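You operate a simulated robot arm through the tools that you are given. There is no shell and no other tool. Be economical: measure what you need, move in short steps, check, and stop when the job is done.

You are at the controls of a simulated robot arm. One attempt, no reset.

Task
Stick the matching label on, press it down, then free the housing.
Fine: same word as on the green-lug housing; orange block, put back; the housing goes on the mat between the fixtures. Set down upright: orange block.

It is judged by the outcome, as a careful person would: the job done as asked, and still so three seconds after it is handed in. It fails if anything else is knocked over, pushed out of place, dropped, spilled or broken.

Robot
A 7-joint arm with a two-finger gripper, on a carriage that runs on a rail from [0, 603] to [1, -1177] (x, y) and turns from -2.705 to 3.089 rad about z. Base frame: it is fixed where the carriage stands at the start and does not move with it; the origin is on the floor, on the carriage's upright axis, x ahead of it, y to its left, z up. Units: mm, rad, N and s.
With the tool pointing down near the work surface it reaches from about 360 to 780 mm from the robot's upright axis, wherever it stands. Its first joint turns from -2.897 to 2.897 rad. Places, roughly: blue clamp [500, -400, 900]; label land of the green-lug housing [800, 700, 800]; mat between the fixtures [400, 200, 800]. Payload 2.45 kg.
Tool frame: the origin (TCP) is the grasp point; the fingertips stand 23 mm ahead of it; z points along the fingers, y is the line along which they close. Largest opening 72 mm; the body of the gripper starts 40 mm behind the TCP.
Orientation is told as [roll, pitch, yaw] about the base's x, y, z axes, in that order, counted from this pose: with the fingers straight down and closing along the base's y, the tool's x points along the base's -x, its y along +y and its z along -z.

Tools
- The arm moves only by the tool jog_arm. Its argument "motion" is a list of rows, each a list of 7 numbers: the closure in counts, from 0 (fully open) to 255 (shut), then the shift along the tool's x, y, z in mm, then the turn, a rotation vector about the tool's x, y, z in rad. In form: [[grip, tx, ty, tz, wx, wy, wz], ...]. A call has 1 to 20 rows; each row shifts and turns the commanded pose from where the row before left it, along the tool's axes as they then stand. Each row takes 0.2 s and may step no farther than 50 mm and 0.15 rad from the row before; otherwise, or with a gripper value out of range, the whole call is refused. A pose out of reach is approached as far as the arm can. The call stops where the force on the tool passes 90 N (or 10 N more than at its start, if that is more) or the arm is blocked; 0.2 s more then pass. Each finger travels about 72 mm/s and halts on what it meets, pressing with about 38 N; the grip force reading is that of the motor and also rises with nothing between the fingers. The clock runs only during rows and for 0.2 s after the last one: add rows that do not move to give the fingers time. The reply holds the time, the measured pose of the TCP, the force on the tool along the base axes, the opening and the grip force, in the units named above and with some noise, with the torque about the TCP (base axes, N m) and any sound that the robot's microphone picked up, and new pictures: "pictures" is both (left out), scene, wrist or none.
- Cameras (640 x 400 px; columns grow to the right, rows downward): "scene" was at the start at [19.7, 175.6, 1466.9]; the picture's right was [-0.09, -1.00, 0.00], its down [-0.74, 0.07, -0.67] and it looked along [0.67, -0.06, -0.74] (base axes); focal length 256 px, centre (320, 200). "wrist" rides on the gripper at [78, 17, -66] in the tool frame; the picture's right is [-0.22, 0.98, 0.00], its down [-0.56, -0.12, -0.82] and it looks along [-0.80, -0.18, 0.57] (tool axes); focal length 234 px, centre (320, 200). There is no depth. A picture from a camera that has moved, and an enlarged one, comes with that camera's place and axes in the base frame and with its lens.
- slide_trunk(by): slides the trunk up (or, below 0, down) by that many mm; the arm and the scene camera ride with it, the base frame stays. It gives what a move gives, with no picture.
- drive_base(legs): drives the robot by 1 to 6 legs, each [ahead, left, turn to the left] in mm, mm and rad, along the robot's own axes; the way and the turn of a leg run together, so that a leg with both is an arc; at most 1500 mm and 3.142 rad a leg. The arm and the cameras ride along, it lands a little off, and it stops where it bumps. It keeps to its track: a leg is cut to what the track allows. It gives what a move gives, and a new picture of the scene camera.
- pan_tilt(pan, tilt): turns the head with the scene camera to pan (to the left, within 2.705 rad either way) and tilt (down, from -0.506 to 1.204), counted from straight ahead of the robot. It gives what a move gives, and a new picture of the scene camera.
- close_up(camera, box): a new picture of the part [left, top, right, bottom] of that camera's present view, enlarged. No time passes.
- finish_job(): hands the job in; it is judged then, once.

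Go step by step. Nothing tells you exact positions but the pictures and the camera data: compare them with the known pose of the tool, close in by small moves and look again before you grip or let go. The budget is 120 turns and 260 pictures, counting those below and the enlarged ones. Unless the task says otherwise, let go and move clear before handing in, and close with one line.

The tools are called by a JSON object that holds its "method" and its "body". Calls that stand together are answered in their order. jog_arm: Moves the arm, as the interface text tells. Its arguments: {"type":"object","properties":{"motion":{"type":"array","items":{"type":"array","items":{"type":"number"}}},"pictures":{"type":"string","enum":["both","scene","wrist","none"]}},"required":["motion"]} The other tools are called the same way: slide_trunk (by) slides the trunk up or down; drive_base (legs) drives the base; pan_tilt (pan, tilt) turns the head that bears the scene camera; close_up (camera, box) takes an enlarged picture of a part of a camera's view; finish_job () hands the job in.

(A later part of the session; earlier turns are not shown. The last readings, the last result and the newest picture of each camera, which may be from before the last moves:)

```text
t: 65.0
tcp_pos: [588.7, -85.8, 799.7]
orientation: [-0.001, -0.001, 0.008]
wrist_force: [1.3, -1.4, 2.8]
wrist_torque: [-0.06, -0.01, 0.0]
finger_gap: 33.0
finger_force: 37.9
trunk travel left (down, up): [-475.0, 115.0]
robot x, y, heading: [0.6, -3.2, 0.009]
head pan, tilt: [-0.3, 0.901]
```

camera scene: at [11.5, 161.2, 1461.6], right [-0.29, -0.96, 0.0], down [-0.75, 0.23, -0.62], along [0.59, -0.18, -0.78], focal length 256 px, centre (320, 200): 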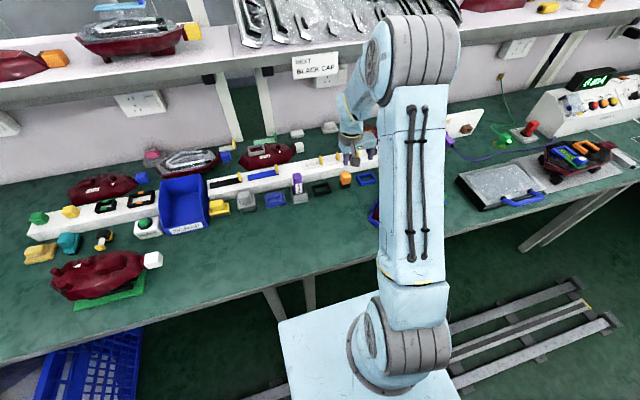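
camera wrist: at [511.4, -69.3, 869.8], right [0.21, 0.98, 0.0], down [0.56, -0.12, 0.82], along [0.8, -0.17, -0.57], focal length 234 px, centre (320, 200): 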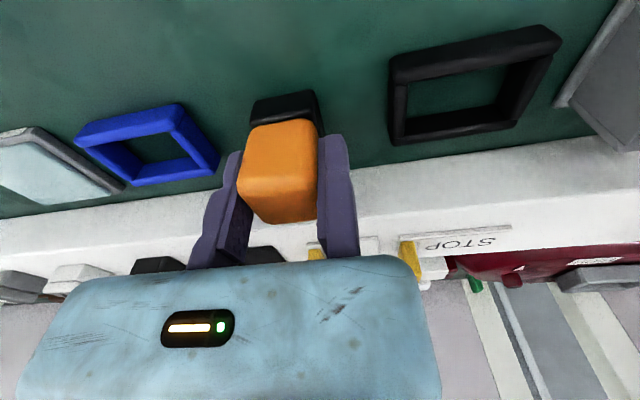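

Block bottom touches the bench (about 3 N). Releasing to a 44 mm gap, easing the fixed jaw off and rising.

{"method": "jog_arm", "body": {"motion": [[100, 0, 0, 0, 0, 0, 0], [100, 0, 0, 0, 0, 0, 0], [100, 0, 4, 0, 0, 0, 0], [100, 0, 0, -20, 0, 0, 0], [100, 0, 0, -40, 0, 0, 0], [100, 0, 0, -40, 0, 0, 0], [100, 0, 0, 0, 0, 0, 0]], "pictures": "wrist"}}

{"method": "pan_tilt", "body": {"pan": -0.5, "tilt": 0.8}}

```text
t: 66.6
tcp_pos: [590.0, -82.2, 901.1]
orientation: [0.0, -0.001, 0.01]
wrist_force: [0.6, -0.1, -0.1]
wrist_torque: [0.01, -0.01, 0.04]
finger_gap: 43.8
finger_force: 0.0
trunk travel left (down, up): [-475.0, 115.0]
robot x, y, heading: [2.2, 2.9, 0.007]
head pan, tilt: [-0.3, 0.901]
camera wrist: at [511.5, -65.4, 967.7], right [0.21, 0.98, 0.0], down [0.56, -0.12, 0.82], along [0.8, -0.17, -0.57], focal length 234 px, centre (320, 200)
```

wrist: 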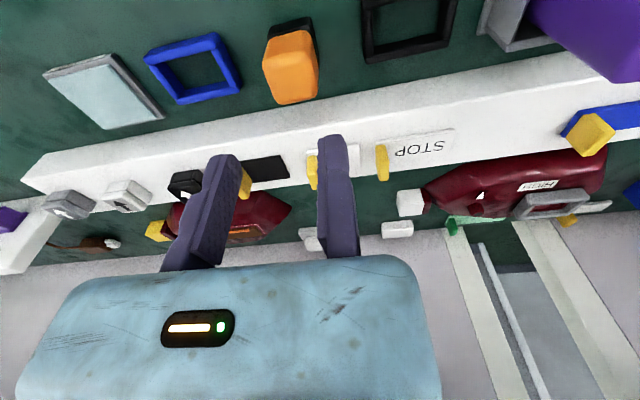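

```text
t: 67.4
tcp_pos: [590.6, -81.9, 900.0]
orientation: [-0.003, 0.0, 0.007]
wrist_force: [0.6, 0.8, 0.0]
wrist_torque: [-0.01, -0.02, 0.03]
finger_gap: 43.8
finger_force: 0.1
trunk travel left (down, up): [-475.0, 115.0]
robot x, y, heading: [-0.5, -0.1, 0.004]
head pan, tilt: [-0.499, 0.799]
camera scene: at [10.4, 145.0, 1469.4], right [-0.47, -0.88, 0.0], down [-0.63, 0.34, -0.7], along [0.62, -0.33, -0.72], focal length 256 px, centre (320, 200)
```

scene: 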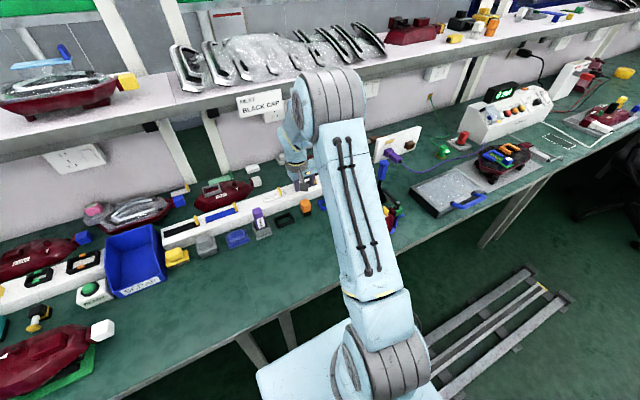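

The orange block stands upright where it was. Now for the clamp: I'll raise the arm, drive right for an unobstructed view and study the clamp.

{"method": "jog_arm", "body": {"motion": [[0, 30, 0, -40, 0, 0, 0], [0, 40, 0, -30, 0, 0, 0], [0, 40, 0, -30, 0, 0, 0], [0, 40, 0, -30, 0, 0, 0], [0, 0, 0, 0, 0, 0, 0]], "pictures": "none"}}

{"method": "drive_base", "body": {"legs": [[0, -330, 0]]}}

{"method": "pan_tilt", "body": {"pan": -0.2, "tilt": 0.9}}

```text
t: 68.6
tcp_pos: [437.6, -82.4, 1030.6]
orientation: [0.0, -0.002, 0.008]
wrist_force: [-0.4, -0.6, 0.3]
wrist_torque: [0.01, -0.01, 0.02]
finger_gap: 71.8
finger_force: 0.0
trunk travel left (down, up): [-475.0, 115.0]
robot x, y, heading: [-1.7, -0.8, 0.011]
head pan, tilt: [-0.499, 0.799]
```

```text
t: 70.8
tcp_pos: [439.7, -414.7, 1030.5]
orientation: [0.0, 0.0, 0.01]
wrist_force: [-0.8, 0.9, -0.2]
wrist_torque: [-0.03, -0.01, -0.04]
finger_gap: 71.7
finger_force: 0.1
trunk travel left (down, up): [-475.0, 115.0]
robot x, y, heading: [1.9, -329.9, 0.01]
head pan, tilt: [-0.499, 0.799]
camera scene: at [10.5, -187.2, 1469.5], right [-0.47, -0.88, 0.0], down [-0.63, 0.34, -0.7], along [0.62, -0.33, -0.72], focal length 256 px, centre (320, 200)
```

scene: 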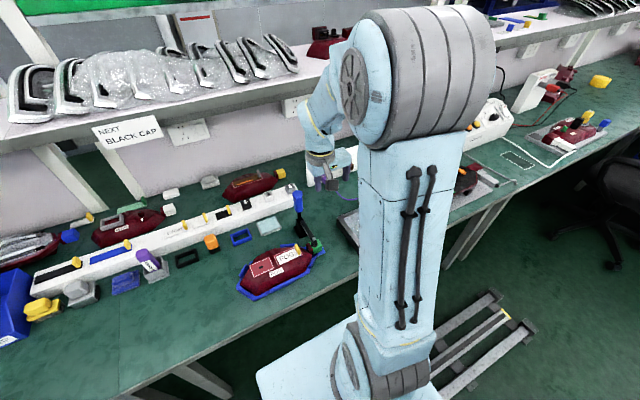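

```text
t: 71.6
tcp_pos: [438.8, -416.0, 1029.6]
orientation: [0.0, -0.001, 0.011]
wrist_force: [-0.2, -0.1, -0.3]
wrist_torque: [-0.01, 0.05, 0.0]
finger_gap: 72.0
finger_force: 0.0
trunk travel left (down, up): [-475.0, 115.0]
robot x, y, heading: [-2.0, -332.0, 0.009]
head pan, tilt: [-0.201, 0.901]
camera scene: at [13.4, -163.7, 1461.6], right [-0.19, -0.98, 0.0], down [-0.77, 0.15, -0.62], along [0.61, -0.12, -0.78], focal length 256 px, centre (320, 200)
```

scene: 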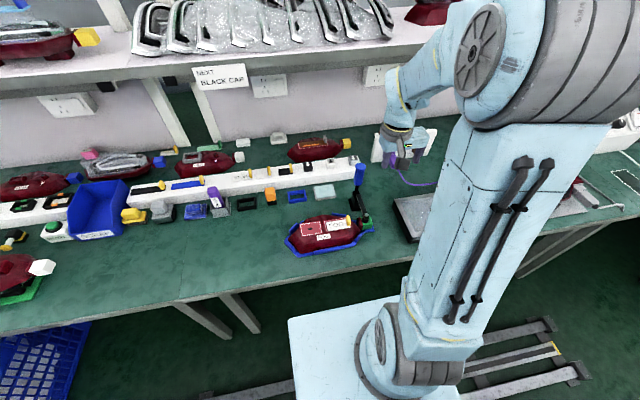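

{"method": "close_up", "body": {"camera": "scene", "box": [270, 150, 400, 260]}}

{"method": "close_up", "body": {"camera": "wrist", "box": [0, 0, 640, 400]}}

{"method": "drive_base", "body": {"legs": [[0, -300, 0]]}}

{"method": "pan_tilt", "body": {"pan": 0.3, "tilt": 0.9}}

```text
3.64 times, centred on (335, 205) of scene
camera zoom: at [13.4, -163.7, 1461.6], right [-0.19, -0.98, 0.0], down [-0.77, 0.15, -0.62], along [0.61, -0.12, -0.78], focal length 932 px, centre (266, 182)
```

zoom: 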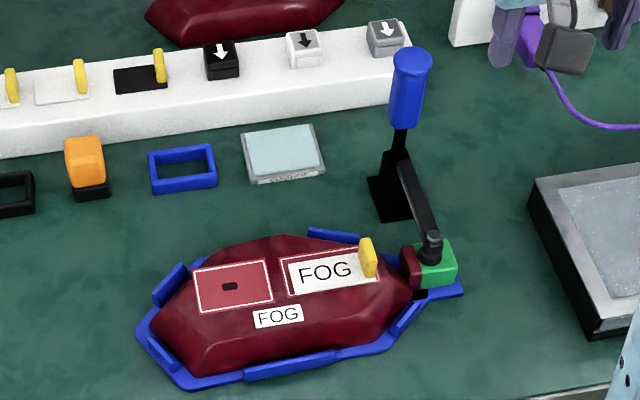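

```text
1.00 times, centred on (320, 200) of wrist
camera zoom: at [361.3, -398.2, 1096.8], right [0.21, 0.98, 0.0], down [0.56, -0.12, 0.82], along [0.8, -0.17, -0.57], focal length 234 px, centre (320, 200)
```

zoom: 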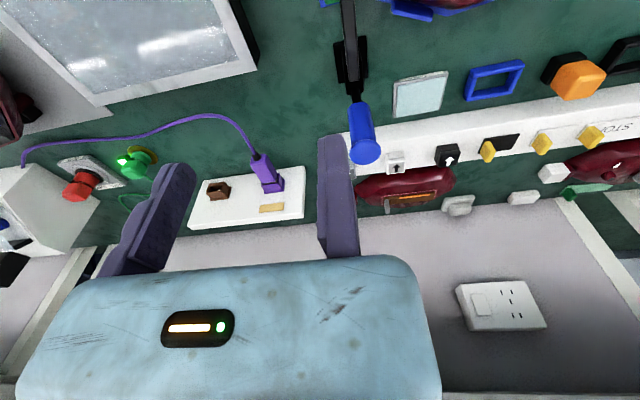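

```text
t: 73.6
tcp_pos: [438.8, -714.6, 1029.2]
orientation: [-0.001, 0.0, 0.012]
wrist_force: [-0.8, -0.1, -0.2]
wrist_torque: [-0.03, 0.02, 0.0]
finger_gap: 71.9
finger_force: 0.1
trunk travel left (down, up): [-475.0, 115.0]
robot x, y, heading: [1.6, -633.0, 0.013]
head pan, tilt: [-0.201, 0.901]
camera scene: at [13.3, -465.2, 1461.6], right [-0.19, -0.98, 0.0], down [-0.77, 0.15, -0.62], along [0.61, -0.12, -0.78], focal length 256 px, centre (320, 200)
```

scene: 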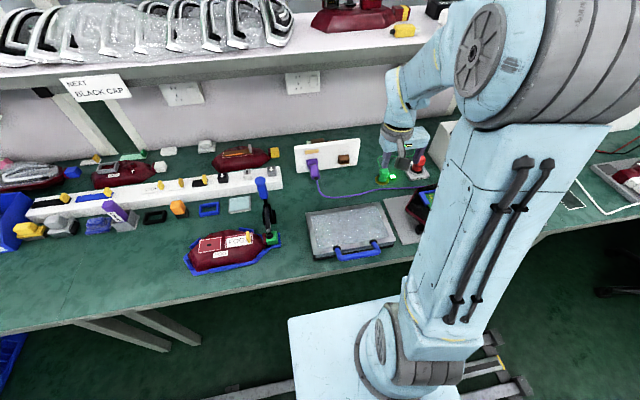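

```text
t: 74.5
tcp_pos: [440.6, -716.2, 1029.8]
orientation: [-0.001, 0.001, 0.011]
wrist_force: [-0.1, 0.6, 0.1]
wrist_torque: [0.01, -0.01, -0.01]
finger_gap: 72.2
finger_force: 0.2
trunk travel left (down, up): [-475.0, 115.0]
robot x, y, heading: [-0.9, -632.8, 0.015]
head pan, tilt: [0.3, 0.901]
camera scene: at [11.0, -427.9, 1461.6], right [0.31, -0.95, 0.0], down [-0.75, -0.24, -0.62], along [0.59, 0.19, -0.78], focal length 256 px, centre (320, 200)
```

scene: 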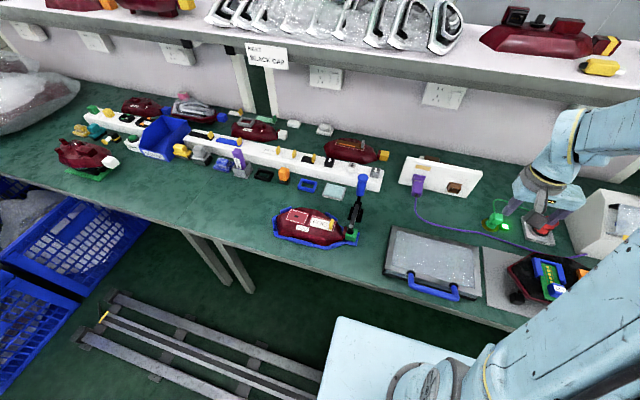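

{"method": "close_up", "body": {"camera": "scene", "box": [260, 160, 390, 260]}}

{"method": "close_up", "body": {"camera": "scene", "box": [325, 165, 385, 255]}}

```text
4.00 times, centred on (325, 210) of scene
camera zoom: at [11.0, -427.9, 1461.6], right [0.31, -0.95, 0.0], down [-0.75, -0.24, -0.62], along [0.59, 0.19, -0.78], focal length 1025 px, centre (300, 160)
```

zoom: 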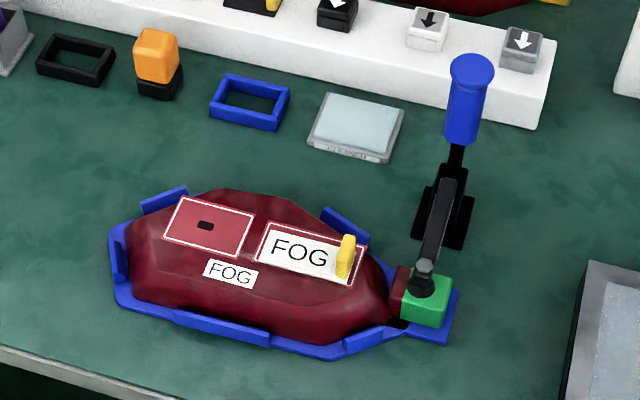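

```text
4.44 times, centred on (355, 210) of scene
camera zoom: at [11.0, -427.9, 1461.6], right [0.31, -0.95, 0.0], down [-0.75, -0.24, -0.62], along [0.59, 0.19, -0.78], focal length 1139 px, centre (164, 156)
```

zoom: 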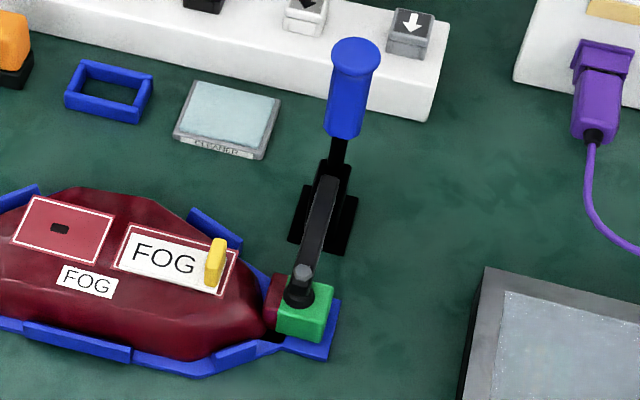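

Triangulated: the toggle clamp lies in the plane y≈−388; handle is vertical from (534, z 841) to (536, z 922), pivot near (528, z 815), arm pointing −x with its bolt on the green lug at (432, z 815). Opening means swinging the handle's top to +x so the arm lifts. I'll reposition and grip the handle from above.

{"method": "drive_base", "body": {"legs": [[0, 225, 0]]}}

{"method": "pan_tilt", "body": {"pan": -0.15, "tilt": 0.85}}

{"method": "jog_arm", "body": {"motion": [[0, -15, 25, 0, 0, 0, 0], [0, -15, 25, 0, 0, 0, 0], [0, -15, 30, 0, 0, 0, 0], [0, 0, 30, 15, 0, 0, 0], [0, 0, 0, 0, 0, 0, 0]], "pictures": "wrist"}}

```text
t: 76.3
tcp_pos: [438.9, -490.9, 1030.6]
orientation: [-0.001, 0.002, 0.013]
wrist_force: [0.9, -0.1, 0.8]
wrist_torque: [0.01, -0.01, 0.01]
finger_gap: 72.0
finger_force: 0.0
trunk travel left (down, up): [-475.0, 115.0]
robot x, y, heading: [-1.3, -409.5, 0.006]
head pan, tilt: [0.3, 0.901]
camera scene: at [10.9, -203.4, 1461.6], right [0.31, -0.95, 0.0], down [-0.75, -0.24, -0.62], along [0.59, 0.19, -0.78], focal length 256 px, centre (320, 200)
```

scene: 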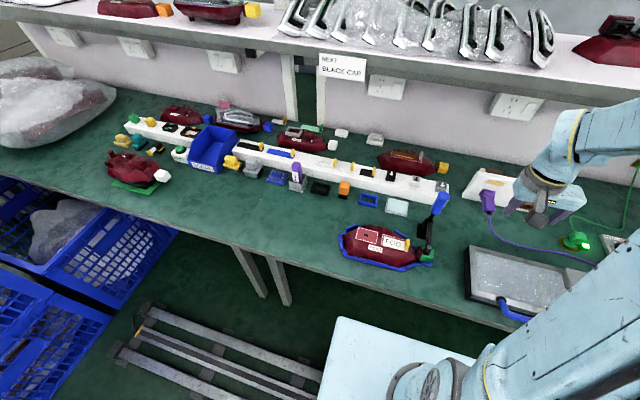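

```text
t: 77.2
tcp_pos: [439.2, -490.8, 1029.4]
orientation: [-0.001, 0.0, 0.011]
wrist_force: [-0.5, -0.5, -0.4]
wrist_torque: [-0.02, 0.0, 0.01]
finger_gap: 71.8
finger_force: 0.1
trunk travel left (down, up): [-475.0, 115.0]
robot x, y, heading: [0.8, -408.4, 0.01]
head pan, tilt: [-0.15, 0.85]
camera scene: at [16.5, -237.2, 1465.4], right [-0.14, -0.99, 0.0], down [-0.74, 0.1, -0.66], along [0.65, -0.09, -0.75], focal length 256 px, centre (320, 200)
```

scene: 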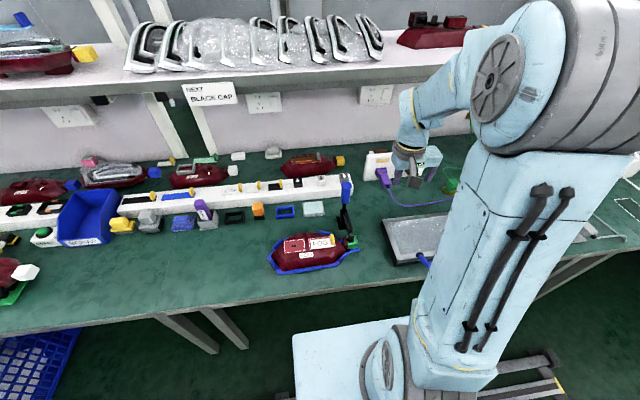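

```text
t: 78.4
tcp_pos: [483.7, -378.9, 1014.8]
orientation: [0.001, -0.001, 0.011]
wrist_force: [1.4, 0.4, 0.8]
wrist_torque: [-0.01, 0.03, 0.0]
finger_gap: 72.2
finger_force: 0.1
trunk travel left (down, up): [-475.0, 115.0]
robot x, y, heading: [-0.1, -412.0, 0.014]
head pan, tilt: [-0.15, 0.85]
camera wrist: at [405.0, -363.4, 1082.2], right [0.21, 0.98, 0.0], down [0.56, -0.12, 0.82], along [0.8, -0.17, -0.57], focal length 234 px, centre (320, 200)
```

wrist: 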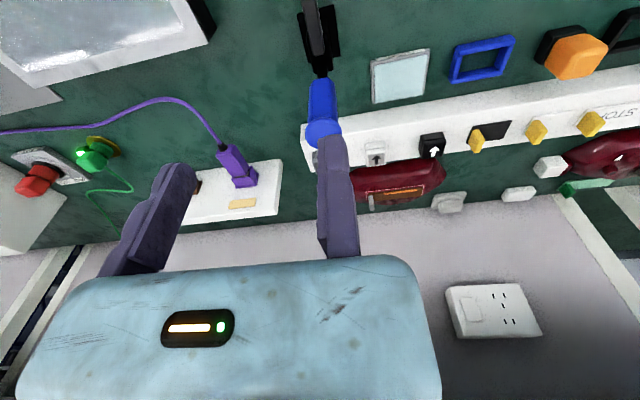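

{"method": "jog_arm", "body": {"motion": [[0, -25, 11, 0, 0, 0, 0], [0, -25, 0, 20, 0, 0, 0], [0, 0, 0, 33, 0, 0, 0], [0, 0, 0, 0, 0, 0, 0]], "pictures": "wrist"}}

{"method": "close_up", "body": {"camera": "scene", "box": [270, 130, 420, 260]}}

```text
t: 79.4
tcp_pos: [533.8, -366.9, 962.9]
orientation: [-0.001, 0.001, 0.012]
wrist_force: [0.6, 0.4, 0.5]
wrist_torque: [0.0, 0.0, 0.01]
finger_gap: 72.1
finger_force: 0.0
trunk travel left (down, up): [-475.0, 115.0]
robot x, y, heading: [-2.1, -409.5, 0.012]
head pan, tilt: [-0.15, 0.85]
camera wrist: at [455.8, -351.7, 1028.5], right [0.21, 0.98, 0.0], down [0.56, -0.12, 0.82], along [0.8, -0.17, -0.57], focal length 234 px, centre (320, 200)
```

wrist: 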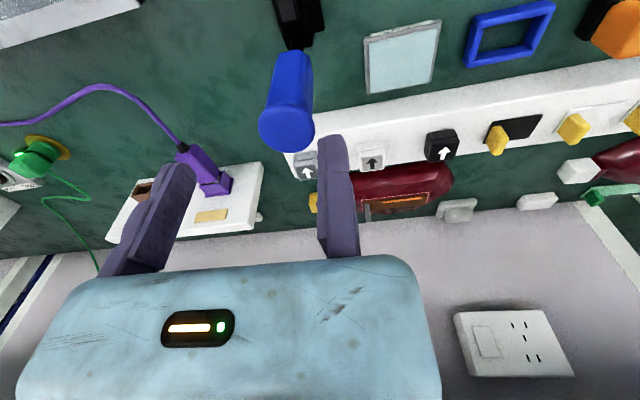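

```text
3.08 times, centred on (345, 195) of scene
camera zoom: at [16.8, -237.3, 1465.4], right [-0.14, -0.99, 0.0], down [-0.74, 0.1, -0.66], along [0.65, -0.09, -0.75], focal length 788 px, centre (243, 215)
```

zoom: 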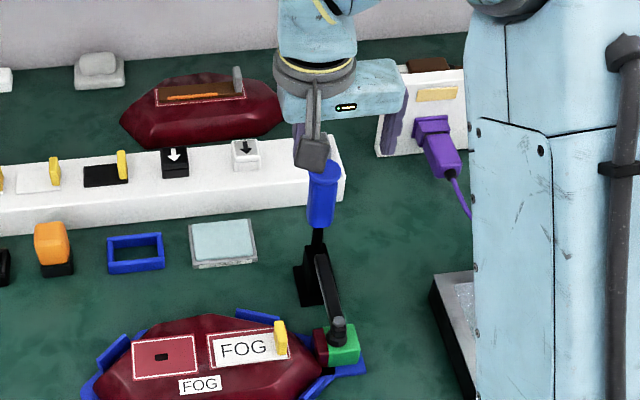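

Aligned over the handle. Descending to straddle it, then closing.

{"method": "jog_arm", "body": {"motion": [[0, 0, -2, 20, 0, 0, 0], [0, 0, 0, 20, 0, 0, 0], [0, 0, 0, 17, 0, 0, 0], [80, 0, 0, 0, 0, 0, 0], [160, 0, 0, 0, 0, 0, 0], [255, 0, 0, 0, 0, 0, 0], [255, 0, 0, 0, 0, 0, 0], [255, 0, 0, 0, 0, 0, 0]], "pictures": "wrist"}}

```text
t: 81.2
tcp_pos: [534.5, -375.6, 904.5]
orientation: [0.002, 0.0, 0.009]
wrist_force: [1.5, -28.7, -2.3]
wrist_torque: [-0.26, -0.07, -0.33]
finger_gap: 25.7
finger_force: 44.9
trunk travel left (down, up): [-475.0, 115.0]
robot x, y, heading: [1.6, -406.2, 0.007]
head pan, tilt: [-0.15, 0.85]
camera wrist: at [455.7, -358.6, 971.6], right [0.21, 0.98, 0.0], down [0.56, -0.12, 0.82], along [0.8, -0.17, -0.57], focal length 234 px, centre (320, 200)
```

wrist: 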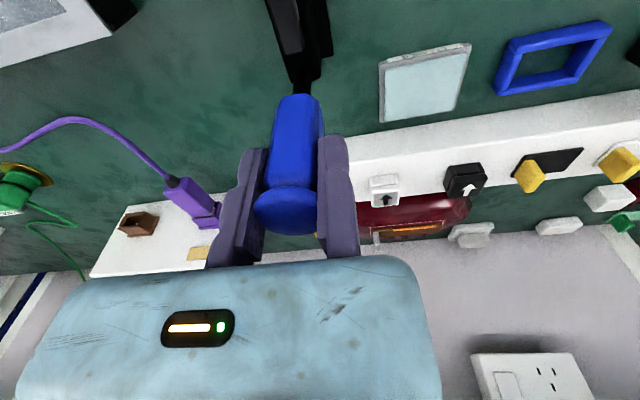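

Handle gripped (25.7 mm) with a 29 N sideways pull; relieving it by shifting −y.

{"method": "jog_arm", "body": {"motion": [[255, 0, -3, 0, 0, 0, 0], [255, 0, -2, 0, 0, 0, 0], [255, 0, 0, 0, 0, 0, 0]], "pictures": "none"}}

```text
t: 82.0
tcp_pos: [532.9, -375.6, 905.2]
orientation: [0.002, 0.001, 0.014]
wrist_force: [1.6, -13.2, -3.3]
wrist_torque: [-0.17, -0.15, -0.29]
finger_gap: 25.5
finger_force: 45.1
trunk travel left (down, up): [-475.0, 115.0]
robot x, y, heading: [1.3, -407.2, 0.011]
head pan, tilt: [-0.15, 0.85]
```

{"method": "jog_arm", "body": {"motion": [[255, 0, -3.5, 0, 0, 0, 0], [255, -9, 0, 0.4, 0, 0.1, 0], [255, -9, 0, 0.4, 0, 0.1, 0], [255, 0, 0, 0, 0, 0, 0]], "pictures": "wrist"}}

{"method": "close_up", "body": {"camera": "scene", "box": [270, 130, 420, 260]}}

```text
t: 83.0
tcp_pos: [551.9, -374.4, 904.2]
orientation: [0.002, 0.196, 0.015]
wrist_force: [12.4, 24.0, 5.6]
wrist_torque: [0.38, -1.17, -0.4]
finger_gap: 25.6
finger_force: 44.5
trunk travel left (down, up): [-475.0, 115.0]
robot x, y, heading: [-1.5, -412.8, 0.01]
head pan, tilt: [-0.15, 0.85]
camera wrist: at [488.9, -359.3, 984.5], right [0.2, 0.98, -0.04], down [0.71, -0.12, 0.69], along [0.67, -0.17, -0.72], focal length 234 px, centre (320, 200)
```

wrist: 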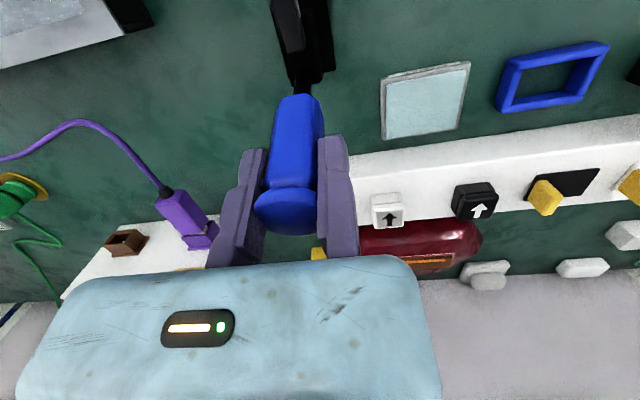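

```text
3.08 times, centred on (345, 195) of scene
camera zoom: at [16.9, -235.1, 1465.3], right [-0.14, -0.99, 0.0], down [-0.74, 0.1, -0.66], along [0.65, -0.09, -0.75], focal length 788 px, centre (243, 215)
```

zoom: 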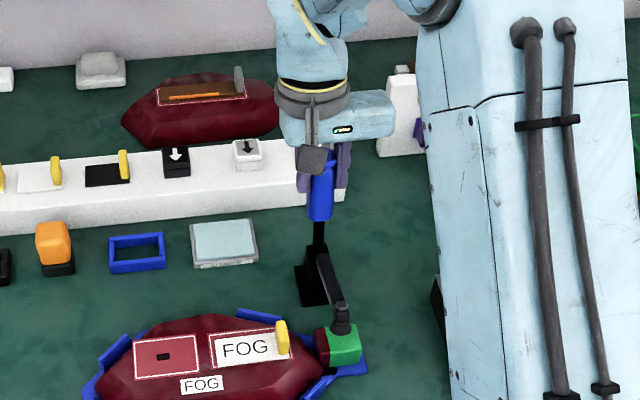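

The handle swings and the bolt is lifting off the lug. Easing the sideways force and continuing the arc.

{"method": "jog_arm", "body": {"motion": [[255, -9, 2.5, 0.4, 0, 0.1, 0], [255, -9, 0, 0.4, 0, 0.1, 0], [255, -9, 0, 0.4, 0, 0.1, 0], [255, -9, 0, 0.4, 0, 0.1, 0], [255, 0, 0, 0, 0, 0, 0]], "pictures": "none"}}

{"method": "close_up", "body": {"camera": "scene", "box": [270, 130, 420, 260]}}

```text
t: 84.2
tcp_pos: [584.6, -375.6, 890.4]
orientation: [0.0, 0.598, 0.01]
wrist_force: [22.6, 20.4, 30.5]
wrist_torque: [0.48, -0.44, -1.15]
finger_gap: 25.3
finger_force: 44.7
trunk travel left (down, up): [-475.0, 115.0]
robot x, y, heading: [-3.2, -407.6, 0.013]
head pan, tilt: [-0.15, 0.85]
```

```text
3.08 times, centred on (345, 195) of scene
camera zoom: at [16.4, -235.7, 1465.5], right [-0.14, -0.99, 0.0], down [-0.74, 0.1, -0.66], along [0.65, -0.09, -0.75], focal length 788 px, centre (243, 215)
```

zoom: 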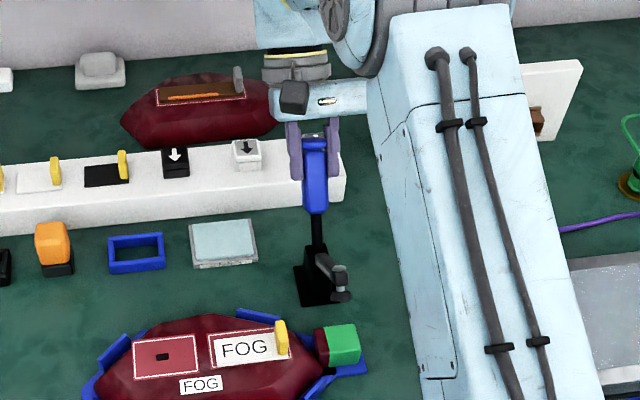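

Bolt is well clear already. I'll correct the radius slightly and continue a bit further so the clamp stays open.

{"method": "jog_arm", "body": {"motion": [[255, 0, 2, -4, 0, 0, 0], [255, -9, 0, 0.4, 0, 0.1, 0], [255, -9, 0, 0.4, 0, 0.1, 0], [255, -9, 0, 0.4, 0, 0.1, 0], [255, 0, 0, 0, 0, 0, 0]], "pictures": "none"}}

{"method": "close_up", "body": {"camera": "scene", "box": [270, 130, 420, 260]}}

```text
t: 85.4
tcp_pos: [607.7, -374.6, 873.7]
orientation: [0.001, 0.902, 0.011]
wrist_force: [14.0, 2.3, 2.5]
wrist_torque: [0.34, -0.59, -1.32]
finger_gap: 25.3
finger_force: 45.4
trunk travel left (down, up): [-475.0, 115.0]
robot x, y, heading: [-0.0, -409.7, 0.014]
head pan, tilt: [-0.15, 0.85]
```

```text
3.08 times, centred on (345, 195) of scene
camera zoom: at [17.4, -237.3, 1465.3], right [-0.14, -0.99, 0.0], down [-0.74, 0.1, -0.66], along [0.65, -0.09, -0.75], focal length 788 px, centre (243, 215)
```

zoom: 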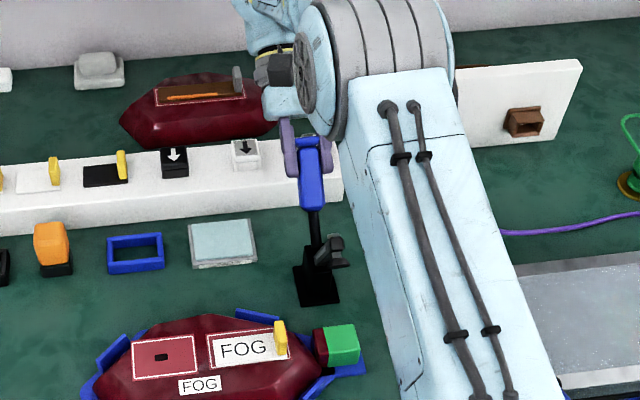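

{"method": "jog_arm", "body": {"motion": [[255, -9, 0, -0.5, 0, 0.1, 0], [255, -9, 0, -0.5, 0, 0.1, 0], [255, 0, 0, 0, 0, 0, 0]], "pictures": "none"}}

{"method": "close_up", "body": {"camera": "scene", "box": [270, 130, 420, 260]}}

```text
t: 86.2
tcp_pos: [609.1, -375.2, 870.7]
orientation: [0.0, 0.95, 0.011]
wrist_force: [1.5, -5.2, 3.5]
wrist_torque: [0.24, 0.29, -1.33]
finger_gap: 25.5
finger_force: 44.6
out of reach, approached as far as the arm can: row 1, 2
trunk travel left (down, up): [-475.0, 115.0]
robot x, y, heading: [-3.4, -407.4, 0.012]
head pan, tilt: [-0.15, 0.85]
```

```text
3.08 times, centred on (345, 195) of scene
camera zoom: at [16.5, -237.9, 1465.5], right [-0.14, -0.99, 0.0], down [-0.74, 0.1, -0.66], along [0.65, -0.09, -0.75], focal length 788 px, centre (243, 215)
```

zoom: 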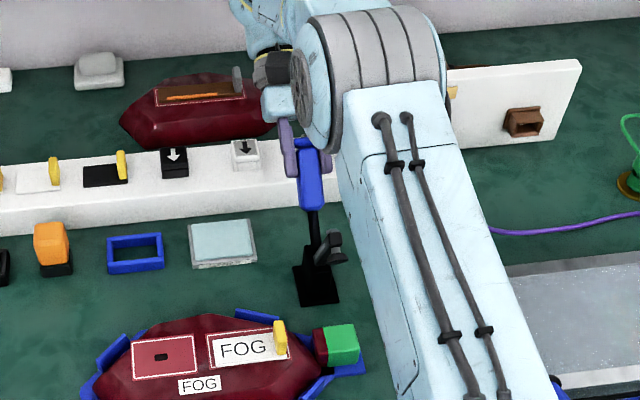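

At the arm's tilt limit with the clamp arm raised about 55°. I'll open the fingers and see whether it stays open.

{"method": "jog_arm", "body": {"motion": [[180, 0, 0, 0, 0, 0, 0], [100, 0, 3, 0, 0, 0, 0], [60, 0, 5, 0, 0, 0, 0], [60, 0, 0, 0, 0, 0, 0]], "pictures": "none"}}

{"method": "close_up", "body": {"camera": "scene", "box": [270, 130, 420, 260]}}

{"method": "close_up", "body": {"camera": "wrist", "box": [0, 0, 640, 400]}}

```text
t: 87.2
tcp_pos: [609.0, -364.6, 870.8]
orientation: [0.0, 0.949, 0.013]
wrist_force: [0.4, -0.5, 0.0]
wrist_torque: [-0.02, -0.01, 0.02]
finger_gap: 55.2
finger_force: 0.1
trunk travel left (down, up): [-475.0, 115.0]
robot x, y, heading: [0.6, -410.7, 0.012]
head pan, tilt: [-0.15, 0.85]
```

```text
3.08 times, centred on (345, 195) of scene
camera zoom: at [16.4, -237.3, 1465.4], right [-0.14, -0.99, 0.0], down [-0.74, 0.1, -0.66], along [0.65, -0.09, -0.75], focal length 788 px, centre (243, 215)
```

zoom: 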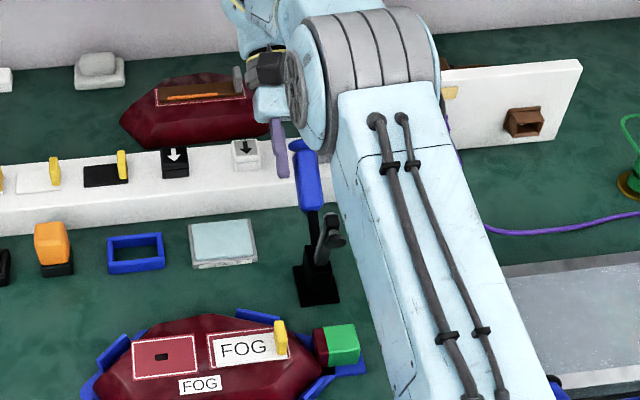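

```text
1.00 times, centred on (320, 200) of wrist
camera zoom: at [616.7, -348.7, 973.7], right [0.12, 0.98, -0.18], down [0.99, -0.11, 0.02], along [0.0, -0.18, -0.98], focal length 234 px, centre (320, 200)
```

zoom: 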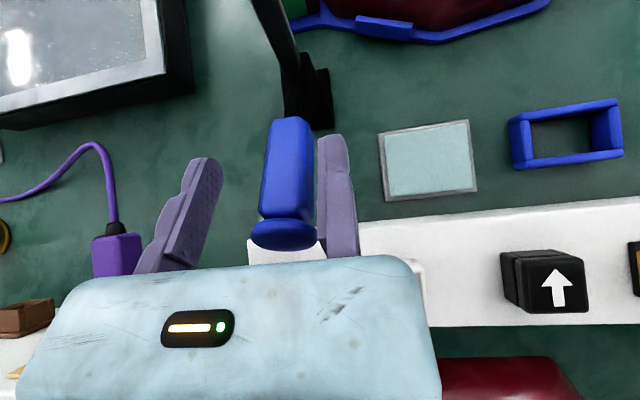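

It stays open. I'll rise straight up off the handle, then level the tool.

{"method": "jog_arm", "body": {"motion": [[60, 16, 0, -12, 0, 0, 0], [60, 24, 0, -17, 0, 0, 0], [60, 28, 0, -20, 0, 0, 0], [60, 28, 0, -20, 0, 0, 0], [60, 0, 0, 0, 0, -0.15, 0], [60, 0, 0, 0, 0, -0.15, 0], [60, 0, 0, 0, 0, -0.15, 0], [60, 0, 0, 0, 0, -0.15, 0], [60, 30, 0, 0, 0, -0.15, 0], [60, 30, 0, 0, 0, -0.15, 0], [60, 30, 0, 0, 0, -0.05, 0], [60, 0, 0, 0, 0, 0, 0]], "pictures": "scene"}}

{"method": "close_up", "body": {"camera": "scene", "box": [260, 150, 400, 280]}}

```text
t: 89.8
tcp_pos: [522.5, -369.2, 908.4]
orientation: [0.001, -0.004, 0.009]
wrist_force: [0.8, 0.8, -0.2]
wrist_torque: [0.01, 0.01, 0.03]
finger_gap: 54.8
finger_force: 0.1
out of reach, approached as far as the arm can: row 2, 3, 4
trunk travel left (down, up): [-475.0, 115.0]
robot x, y, heading: [3.4, -409.6, 0.012]
head pan, tilt: [-0.15, 0.85]
camera scene: at [16.1, -237.3, 1465.4], right [-0.14, -0.99, 0.0], down [-0.74, 0.1, -0.66], along [0.65, -0.09, -0.75], focal length 256 px, centre (320, 200)
```

scene: 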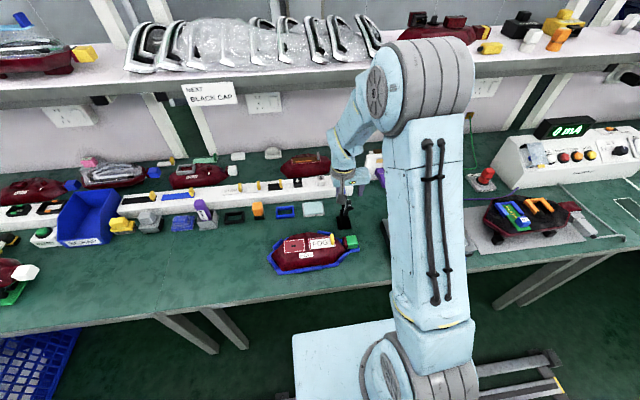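

```text
3.08 times, centred on (330, 215) of scene
camera zoom: at [16.1, -237.3, 1465.4], right [-0.14, -0.99, 0.0], down [-0.74, 0.1, -0.66], along [0.65, -0.09, -0.75], focal length 788 px, centre (289, 154)
```

zoom: 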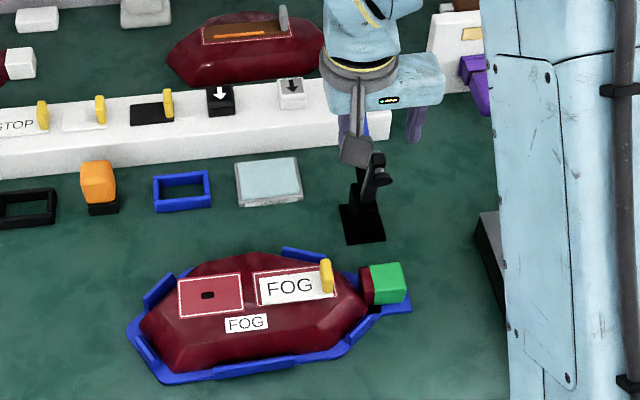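

The TCP ended lower than intended, close to the raised clamp arm, so I raise straight up first.

{"method": "jog_arm", "body": {"motion": [[60, 0, 0, -30, 0, 0, 0], [60, 0, 0, -40, 0, 0, 0], [60, 0, 0, -40, 0, 0, 0], [0, 40, 20, 0, 0, 0, 0], [0, 40, 30, 0, 0, 0, 0], [0, 20, 0, 0, 0, 0, 0], [0, 0, 0, 0, 0, 0, 0]], "pictures": "both"}}

{"method": "close_up", "body": {"camera": "scene", "box": [260, 150, 400, 280]}}

```text
t: 91.4
tcp_pos: [421.7, -318.3, 1019.4]
orientation: [0.002, -0.001, 0.013]
wrist_force: [0.3, 0.0, 0.0]
wrist_torque: [0.02, 0.03, -0.01]
finger_gap: 72.0
finger_force: 0.1
trunk travel left (down, up): [-475.0, 115.0]
robot x, y, heading: [-1.8, -408.3, 0.008]
head pan, tilt: [-0.15, 0.85]
camera scene: at [16.2, -237.4, 1465.5], right [-0.14, -0.99, 0.0], down [-0.74, 0.1, -0.66], along [0.65, -0.09, -0.75], focal length 256 px, centre (320, 200)
camera wrist: at [343.0, -302.1, 1085.7], right [0.21, 0.98, 0.0], down [0.56, -0.12, 0.82], along [0.8, -0.17, -0.57], focal length 234 px, centre (320, 200)
```

scene: 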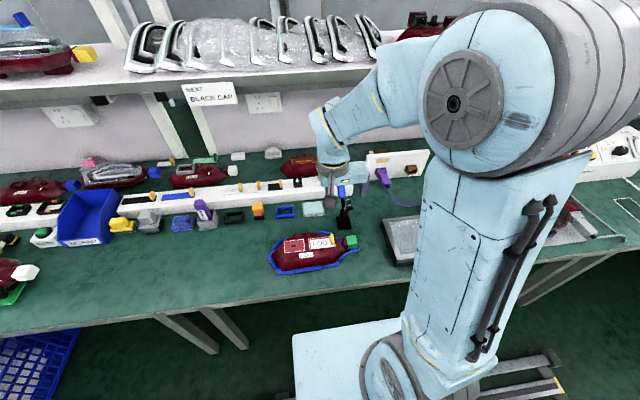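
wrist: 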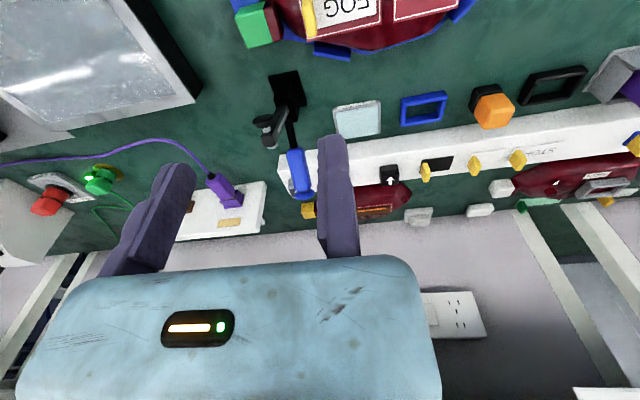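

```text
3.08 times, centred on (330, 215) of scene
camera zoom: at [16.2, -237.4, 1465.5], right [-0.14, -0.99, 0.0], down [-0.74, 0.1, -0.66], along [0.65, -0.09, -0.75], focal length 788 px, centre (289, 154)
```

zoom: 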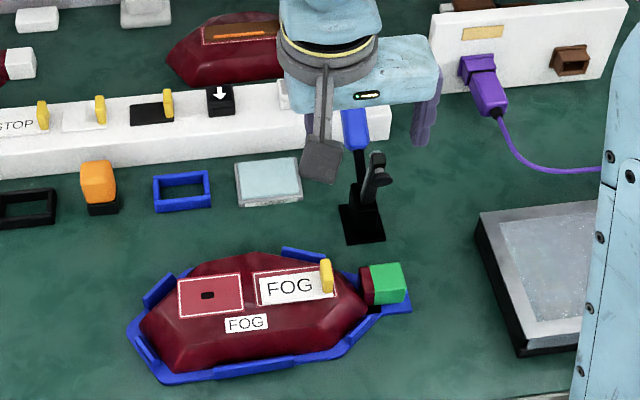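

The clamp is open and stays open. Next I need a good grip on the housing, so I'll take close looks at its shape from above.

{"method": "jog_arm", "body": {"motion": [[0, 0, 30, 0, 0, 0.15, 0], [0, 0, 30, 0, 0, 0.15, 0], [0, 0, 20, 20, 0, 0.15, 0], [0, 0, 0, 20, 0, 0.15, 0], [0, 0, 0, 0, 0, 0.15, 0], [0, 0, 0, 0, 0, 0.15, 0], [0, 0, 0, 0, 0, 0, 0]], "pictures": "wrist"}}

{"method": "close_up", "body": {"camera": "wrist", "box": [120, 0, 440, 180]}}

{"method": "close_up", "body": {"camera": "scene", "box": [265, 220, 365, 280]}}

```text
t: 93.0
tcp_pos: [406.3, -238.7, 982.7]
orientation: [0.002, 0.899, 0.012]
wrist_force: [0.5, 0.4, -0.2]
wrist_torque: [0.01, -0.01, -0.02]
finger_gap: 71.9
finger_force: 0.1
trunk travel left (down, up): [-475.0, 115.0]
robot x, y, heading: [0.2, -407.8, 0.012]
head pan, tilt: [-0.15, 0.85]
camera wrist: at [408.2, -221.8, 1084.6], right [0.12, 0.98, -0.17], down [0.99, -0.11, 0.07], along [0.05, -0.18, -0.98], focal length 234 px, centre (320, 200)
```

wrist: 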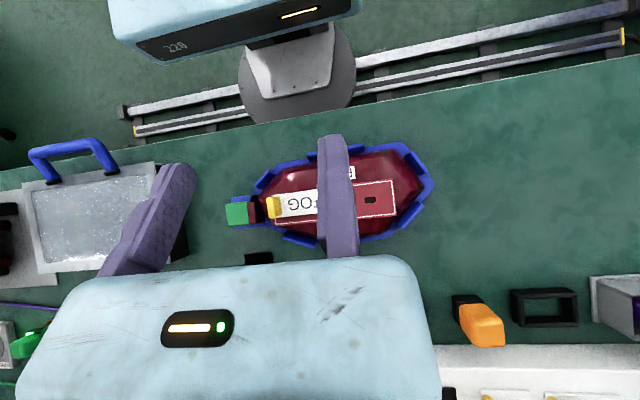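

```text
2.00 times, centred on (280, 90) of wrist
camera zoom: at [408.2, -221.8, 1084.6], right [0.12, 0.98, -0.17], down [0.99, -0.11, 0.07], along [0.05, -0.18, -0.98], focal length 468 px, centre (400, 420)
```

zoom: 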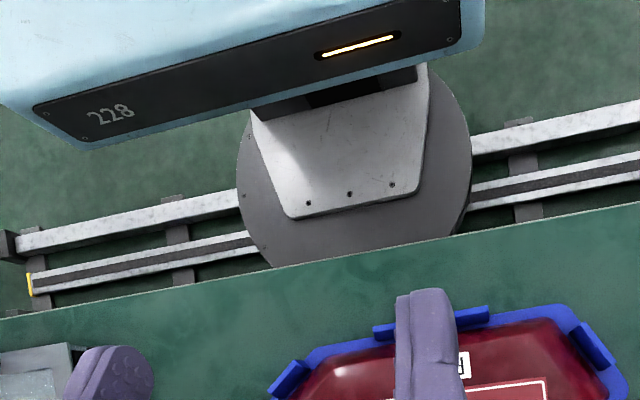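

```text
6.40 times, centred on (315, 250) of scene
camera zoom: at [16.8, -237.3, 1465.4], right [-0.14, -0.99, 0.0], down [-0.74, 0.1, -0.66], along [0.65, -0.09, -0.75], focal length 1640 px, centre (352, -120)
```

zoom: 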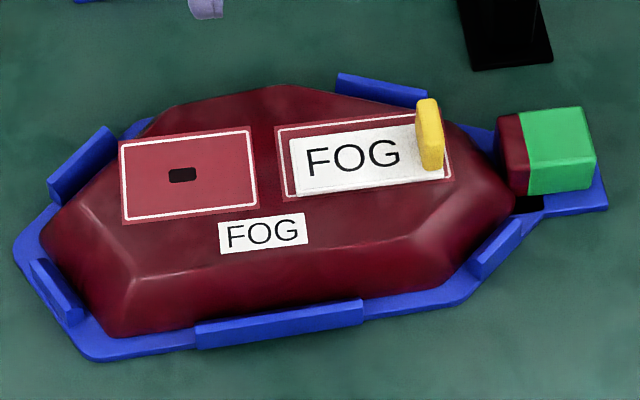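

The lug is the natural grip (about 29 mm wide in x, at (428, −379)), but the raised clamp bolt at about (475, −388, 895) would be tight against the gripper body. The handle rests about 69° open; I'll try gently pressing its end further down to gain clearance.

{"method": "jog_arm", "body": {"motion": [[255, 0, 0, 0, 0, -0.15, 0], [255, 0, 0, 0, 0, -0.15, 0], [255, 0, 0, 0, 0, -0.15, 0], [255, 0, 0, 0, 0, -0.15, 0], [255, 0, 0, 0, 0, -0.15, 0], [255, 0, 0, 0, 0, -0.15, 0], [255, -40, -30, 0, 0, 0, 0], [255, -40, -30, 0, 0, 0, 0], [255, -40, -30, 0, 0, 0, 0], [255, -40, -30, 0, 0, 0, 0], [255, -46, -29, 0, 0, 0, 0], [255, 0, 0, 30, 0, 0, 0], [255, 0, 0, 0, 0, 0, 0]], "pictures": "wrist"}}

{"method": "close_up", "body": {"camera": "scene", "box": [290, 140, 410, 250]}}

```text
refused: row 11 steps farther than a row can; nothing moved
```

```text
3.64 times, centred on (350, 195) of scene
camera zoom: at [16.8, -237.3, 1465.4], right [-0.14, -0.99, 0.0], down [-0.74, 0.1, -0.66], along [0.65, -0.09, -0.75], focal length 932 px, centre (211, 218)
```

zoom: 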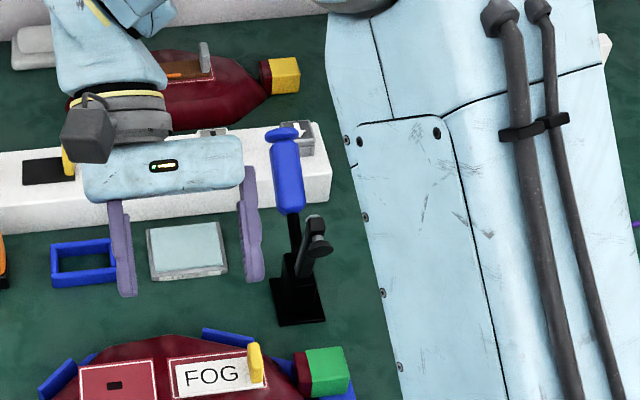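

{"method": "jog_arm", "body": {"motion": [[255, 0, 0, 0, 0, -0.15, 0], [255, 0, 0, 0, 0, -0.15, 0], [255, 0, 0, 0, 0, -0.15, 0], [255, 0, 0, 0, 0, -0.15, 0], [255, 0, 0, 0, 0, -0.15, 0], [255, 0, 0, 0, 0, -0.15, 0], [255, -40, -30, 0, 0, 0, 0], [255, -40, -30, 0, 0, 0, 0], [255, -40, -30, 0, 0, 0, 0], [255, -40, -29, 0, 0, 0, 0], [255, -38, -29, 0, 0, 0, 0], [255, 0, 0, 30, 0, 0, 0], [255, 0, 0, 0, 0, 0, 0]], "pictures": "wrist"}}

{"method": "close_up", "body": {"camera": "scene", "box": [290, 140, 410, 250]}}

```text
t: 95.8
tcp_pos: [604.5, -384.8, 951.0]
orientation: [-0.002, -0.001, 0.011]
wrist_force: [-0.2, 0.0, 0.1]
wrist_torque: [0.01, 0.01, 0.0]
finger_gap: 0.1
finger_force: 28.1
trunk travel left (down, up): [-475.0, 115.0]
robot x, y, heading: [2.1, -409.2, 0.01]
head pan, tilt: [-0.15, 0.85]
camera wrist: at [526.7, -369.0, 1018.1], right [0.21, 0.98, 0.0], down [0.56, -0.12, 0.82], along [0.8, -0.17, -0.57], focal length 234 px, centre (320, 200)
```

wrist: 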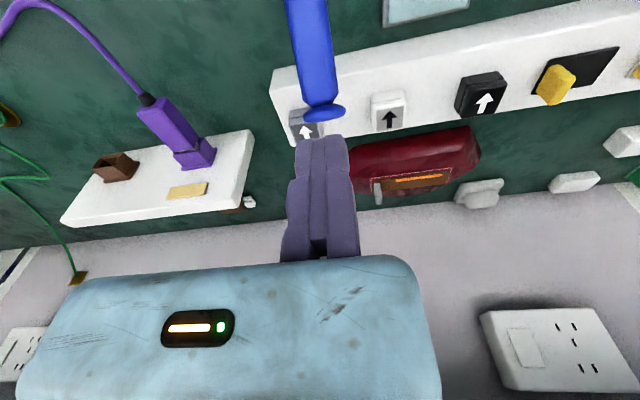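

```text
3.64 times, centred on (350, 195) of scene
camera zoom: at [16.7, -237.3, 1465.4], right [-0.14, -0.99, 0.0], down [-0.74, 0.1, -0.66], along [0.65, -0.09, -0.75], focal length 932 px, centre (211, 218)
```

zoom: 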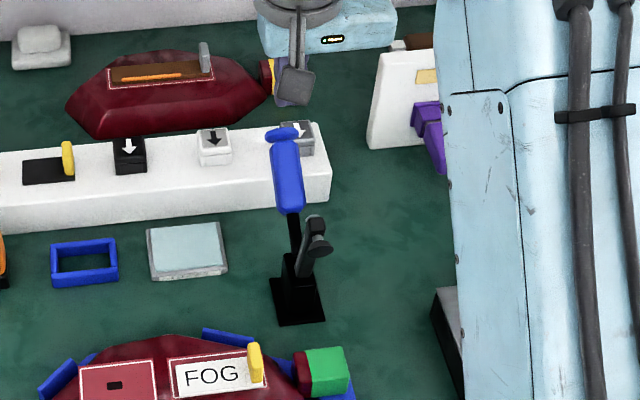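

{"method": "jog_arm", "body": {"motion": [[255, -6, -3, 30, 0, 0, 0], [255, 0, 0, 25, 0, 0, 0], [255, 0, 0, 4, 0, 0, 0], [255, 0, 0, 3, 0, 0, 0], [255, 0, 0, 3, 0, 0, 0], [255, 0, 0, 0, 0, 0, 0]], "pictures": "none"}}

{"method": "close_up", "body": {"camera": "wrist", "box": [200, 20, 440, 220]}}

```text
t: 97.2
tcp_pos: [609.7, -388.1, 889.2]
orientation: [0.001, -0.007, 0.01]
wrist_force: [-6.0, -1.0, 38.9]
wrist_torque: [-0.01, -0.14, 0.0]
finger_gap: 5.6
finger_force: 28.4
trunk travel left (down, up): [-475.0, 115.0]
robot x, y, heading: [-0.7, -411.2, 0.012]
head pan, tilt: [-0.15, 0.85]
```

```text
2.00 times, centred on (320, 120) of wrist
camera zoom: at [531.4, -371.5, 956.6], right [0.21, 0.98, 0.0], down [0.56, -0.12, 0.82], along [0.81, -0.17, -0.57], focal length 468 px, centre (320, 360)
```

zoom: 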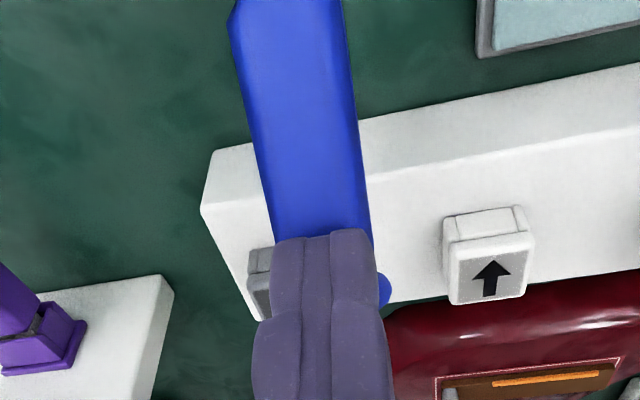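

39 N with no give: the clamp is at its open stop. I'll leave it and instead lean the gripper toward +y when gripping the lug, clear of the bolt. Rising, then driving to y≈−145 so that both the fixture and the drop place are in reach.

{"method": "jog_arm", "body": {"motion": [[255, 0, 0, -30, 0, 0, 0], [255, 0, 0, -40, 0, 0, 0], [255, 0, 0, -40, 0, 0, 0], [120, 40, 0, -20, 0, 0, 0], [75, 40, 0, 0, 0, 0, 0], [75, 40, 0, 0, 0, 0, 0], [75, 40, 0, 0, 0, 0, 0], [75, 0, 0, 0, 0, 0, 0]], "pictures": "none"}}

{"method": "drive_base", "body": {"legs": [[0, 263, 0]]}}

{"method": "jog_arm", "body": {"motion": [[75, 0, 0, 0, 0, 0, -0.14], [75, 0, 0, 0, 0, 0, -0.14], [75, 0, 0, 0, 0, 0, -0.14], [75, 0, 0, 0, 0, 0, -0.14], [75, 0, 0, 0, 0, 0, -0.14], [75, 0, 0, 0, 0, 0, -0.14], [75, 0, 0, 0, 0, 0, -0.14], [75, 0, 0, 0, 0, 0, -0.14], [75, 0, 0, 0, 0, 0, -0.14], [75, 0, 0, 0, 0, 0, -0.14], [75, 0, 0, 0, 0, 0, -0.14], [75, 0, 0, 0, 0, 0, 0]], "pictures": "both"}}

```text
t: 99.0
tcp_pos: [450.4, -388.9, 1015.5]
orientation: [0.001, 0.0, 0.012]
wrist_force: [-0.5, 0.4, 0.3]
wrist_torque: [0.01, 0.04, 0.0]
finger_gap: 50.8
finger_force: 0.0
trunk travel left (down, up): [-475.0, 115.0]
robot x, y, heading: [-0.8, -404.4, 0.014]
head pan, tilt: [-0.15, 0.85]
```

```text
t: 100.8
tcp_pos: [450.6, -128.6, 1016.3]
orientation: [-0.001, 0.001, 0.01]
wrist_force: [-0.2, -0.3, 0.3]
wrist_torque: [0.02, 0.0, 0.03]
finger_gap: 50.8
finger_force: 0.1
trunk travel left (down, up): [-475.0, 115.0]
robot x, y, heading: [1.6, -145.7, 0.007]
head pan, tilt: [-0.15, 0.85]
camera scene: at [16.4, 24.8, 1465.4], right [-0.14, -0.99, 0.0], down [-0.74, 0.1, -0.66], along [0.65, -0.09, -0.75], focal length 256 px, centre (320, 200)
```

scene: 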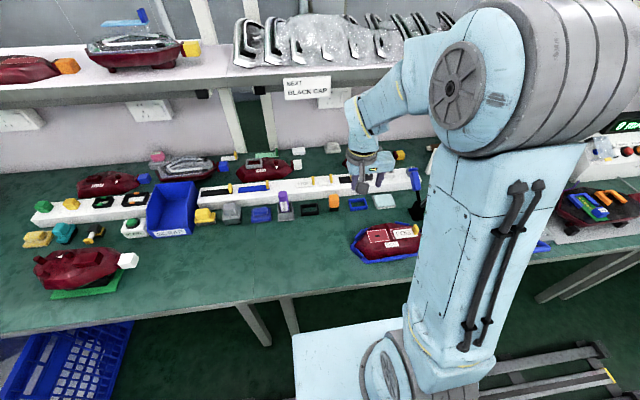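

```text
t: 103.4
tcp_pos: [450.9, -126.1, 1016.2]
orientation: [0.0, 0.0, 1.553]
wrist_force: [-0.6, -0.7, -0.4]
wrist_torque: [0.04, -0.02, 0.01]
finger_gap: 50.8
finger_force: 0.1
trunk travel left (down, up): [-475.0, 115.0]
robot x, y, heading: [-1.2, -147.1, 0.017]
head pan, tilt: [-0.15, 0.85]
camera scene: at [16.4, 24.9, 1465.4], right [-0.14, -0.99, 0.0], down [-0.74, 0.1, -0.66], along [0.65, -0.09, -0.75], focal length 256 px, centre (320, 200)
camera wrist: at [432.4, -204.2, 1083.5], right [-0.97, 0.24, 0.0], down [0.14, 0.56, 0.82], along [0.19, 0.8, -0.57], focal length 234 px, centre (320, 200)
```

scene: 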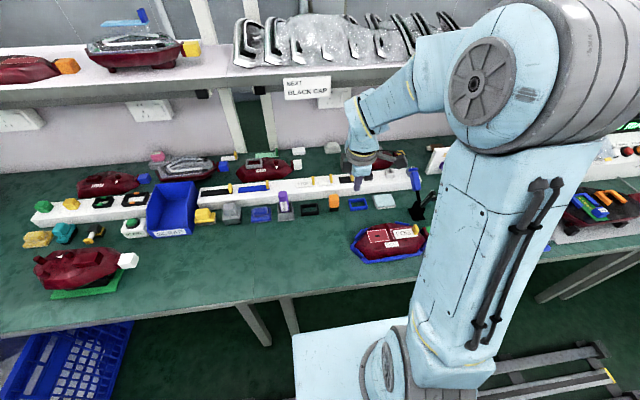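
wrist: 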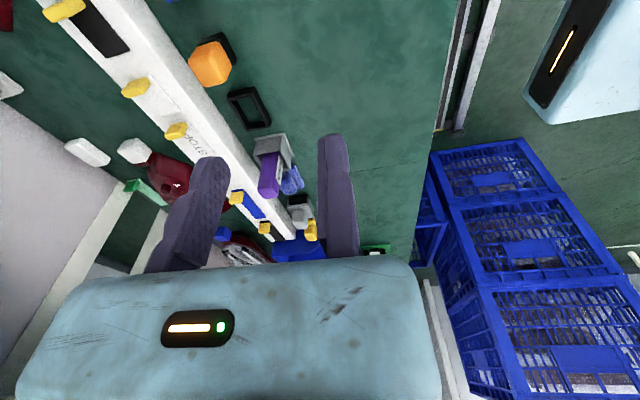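

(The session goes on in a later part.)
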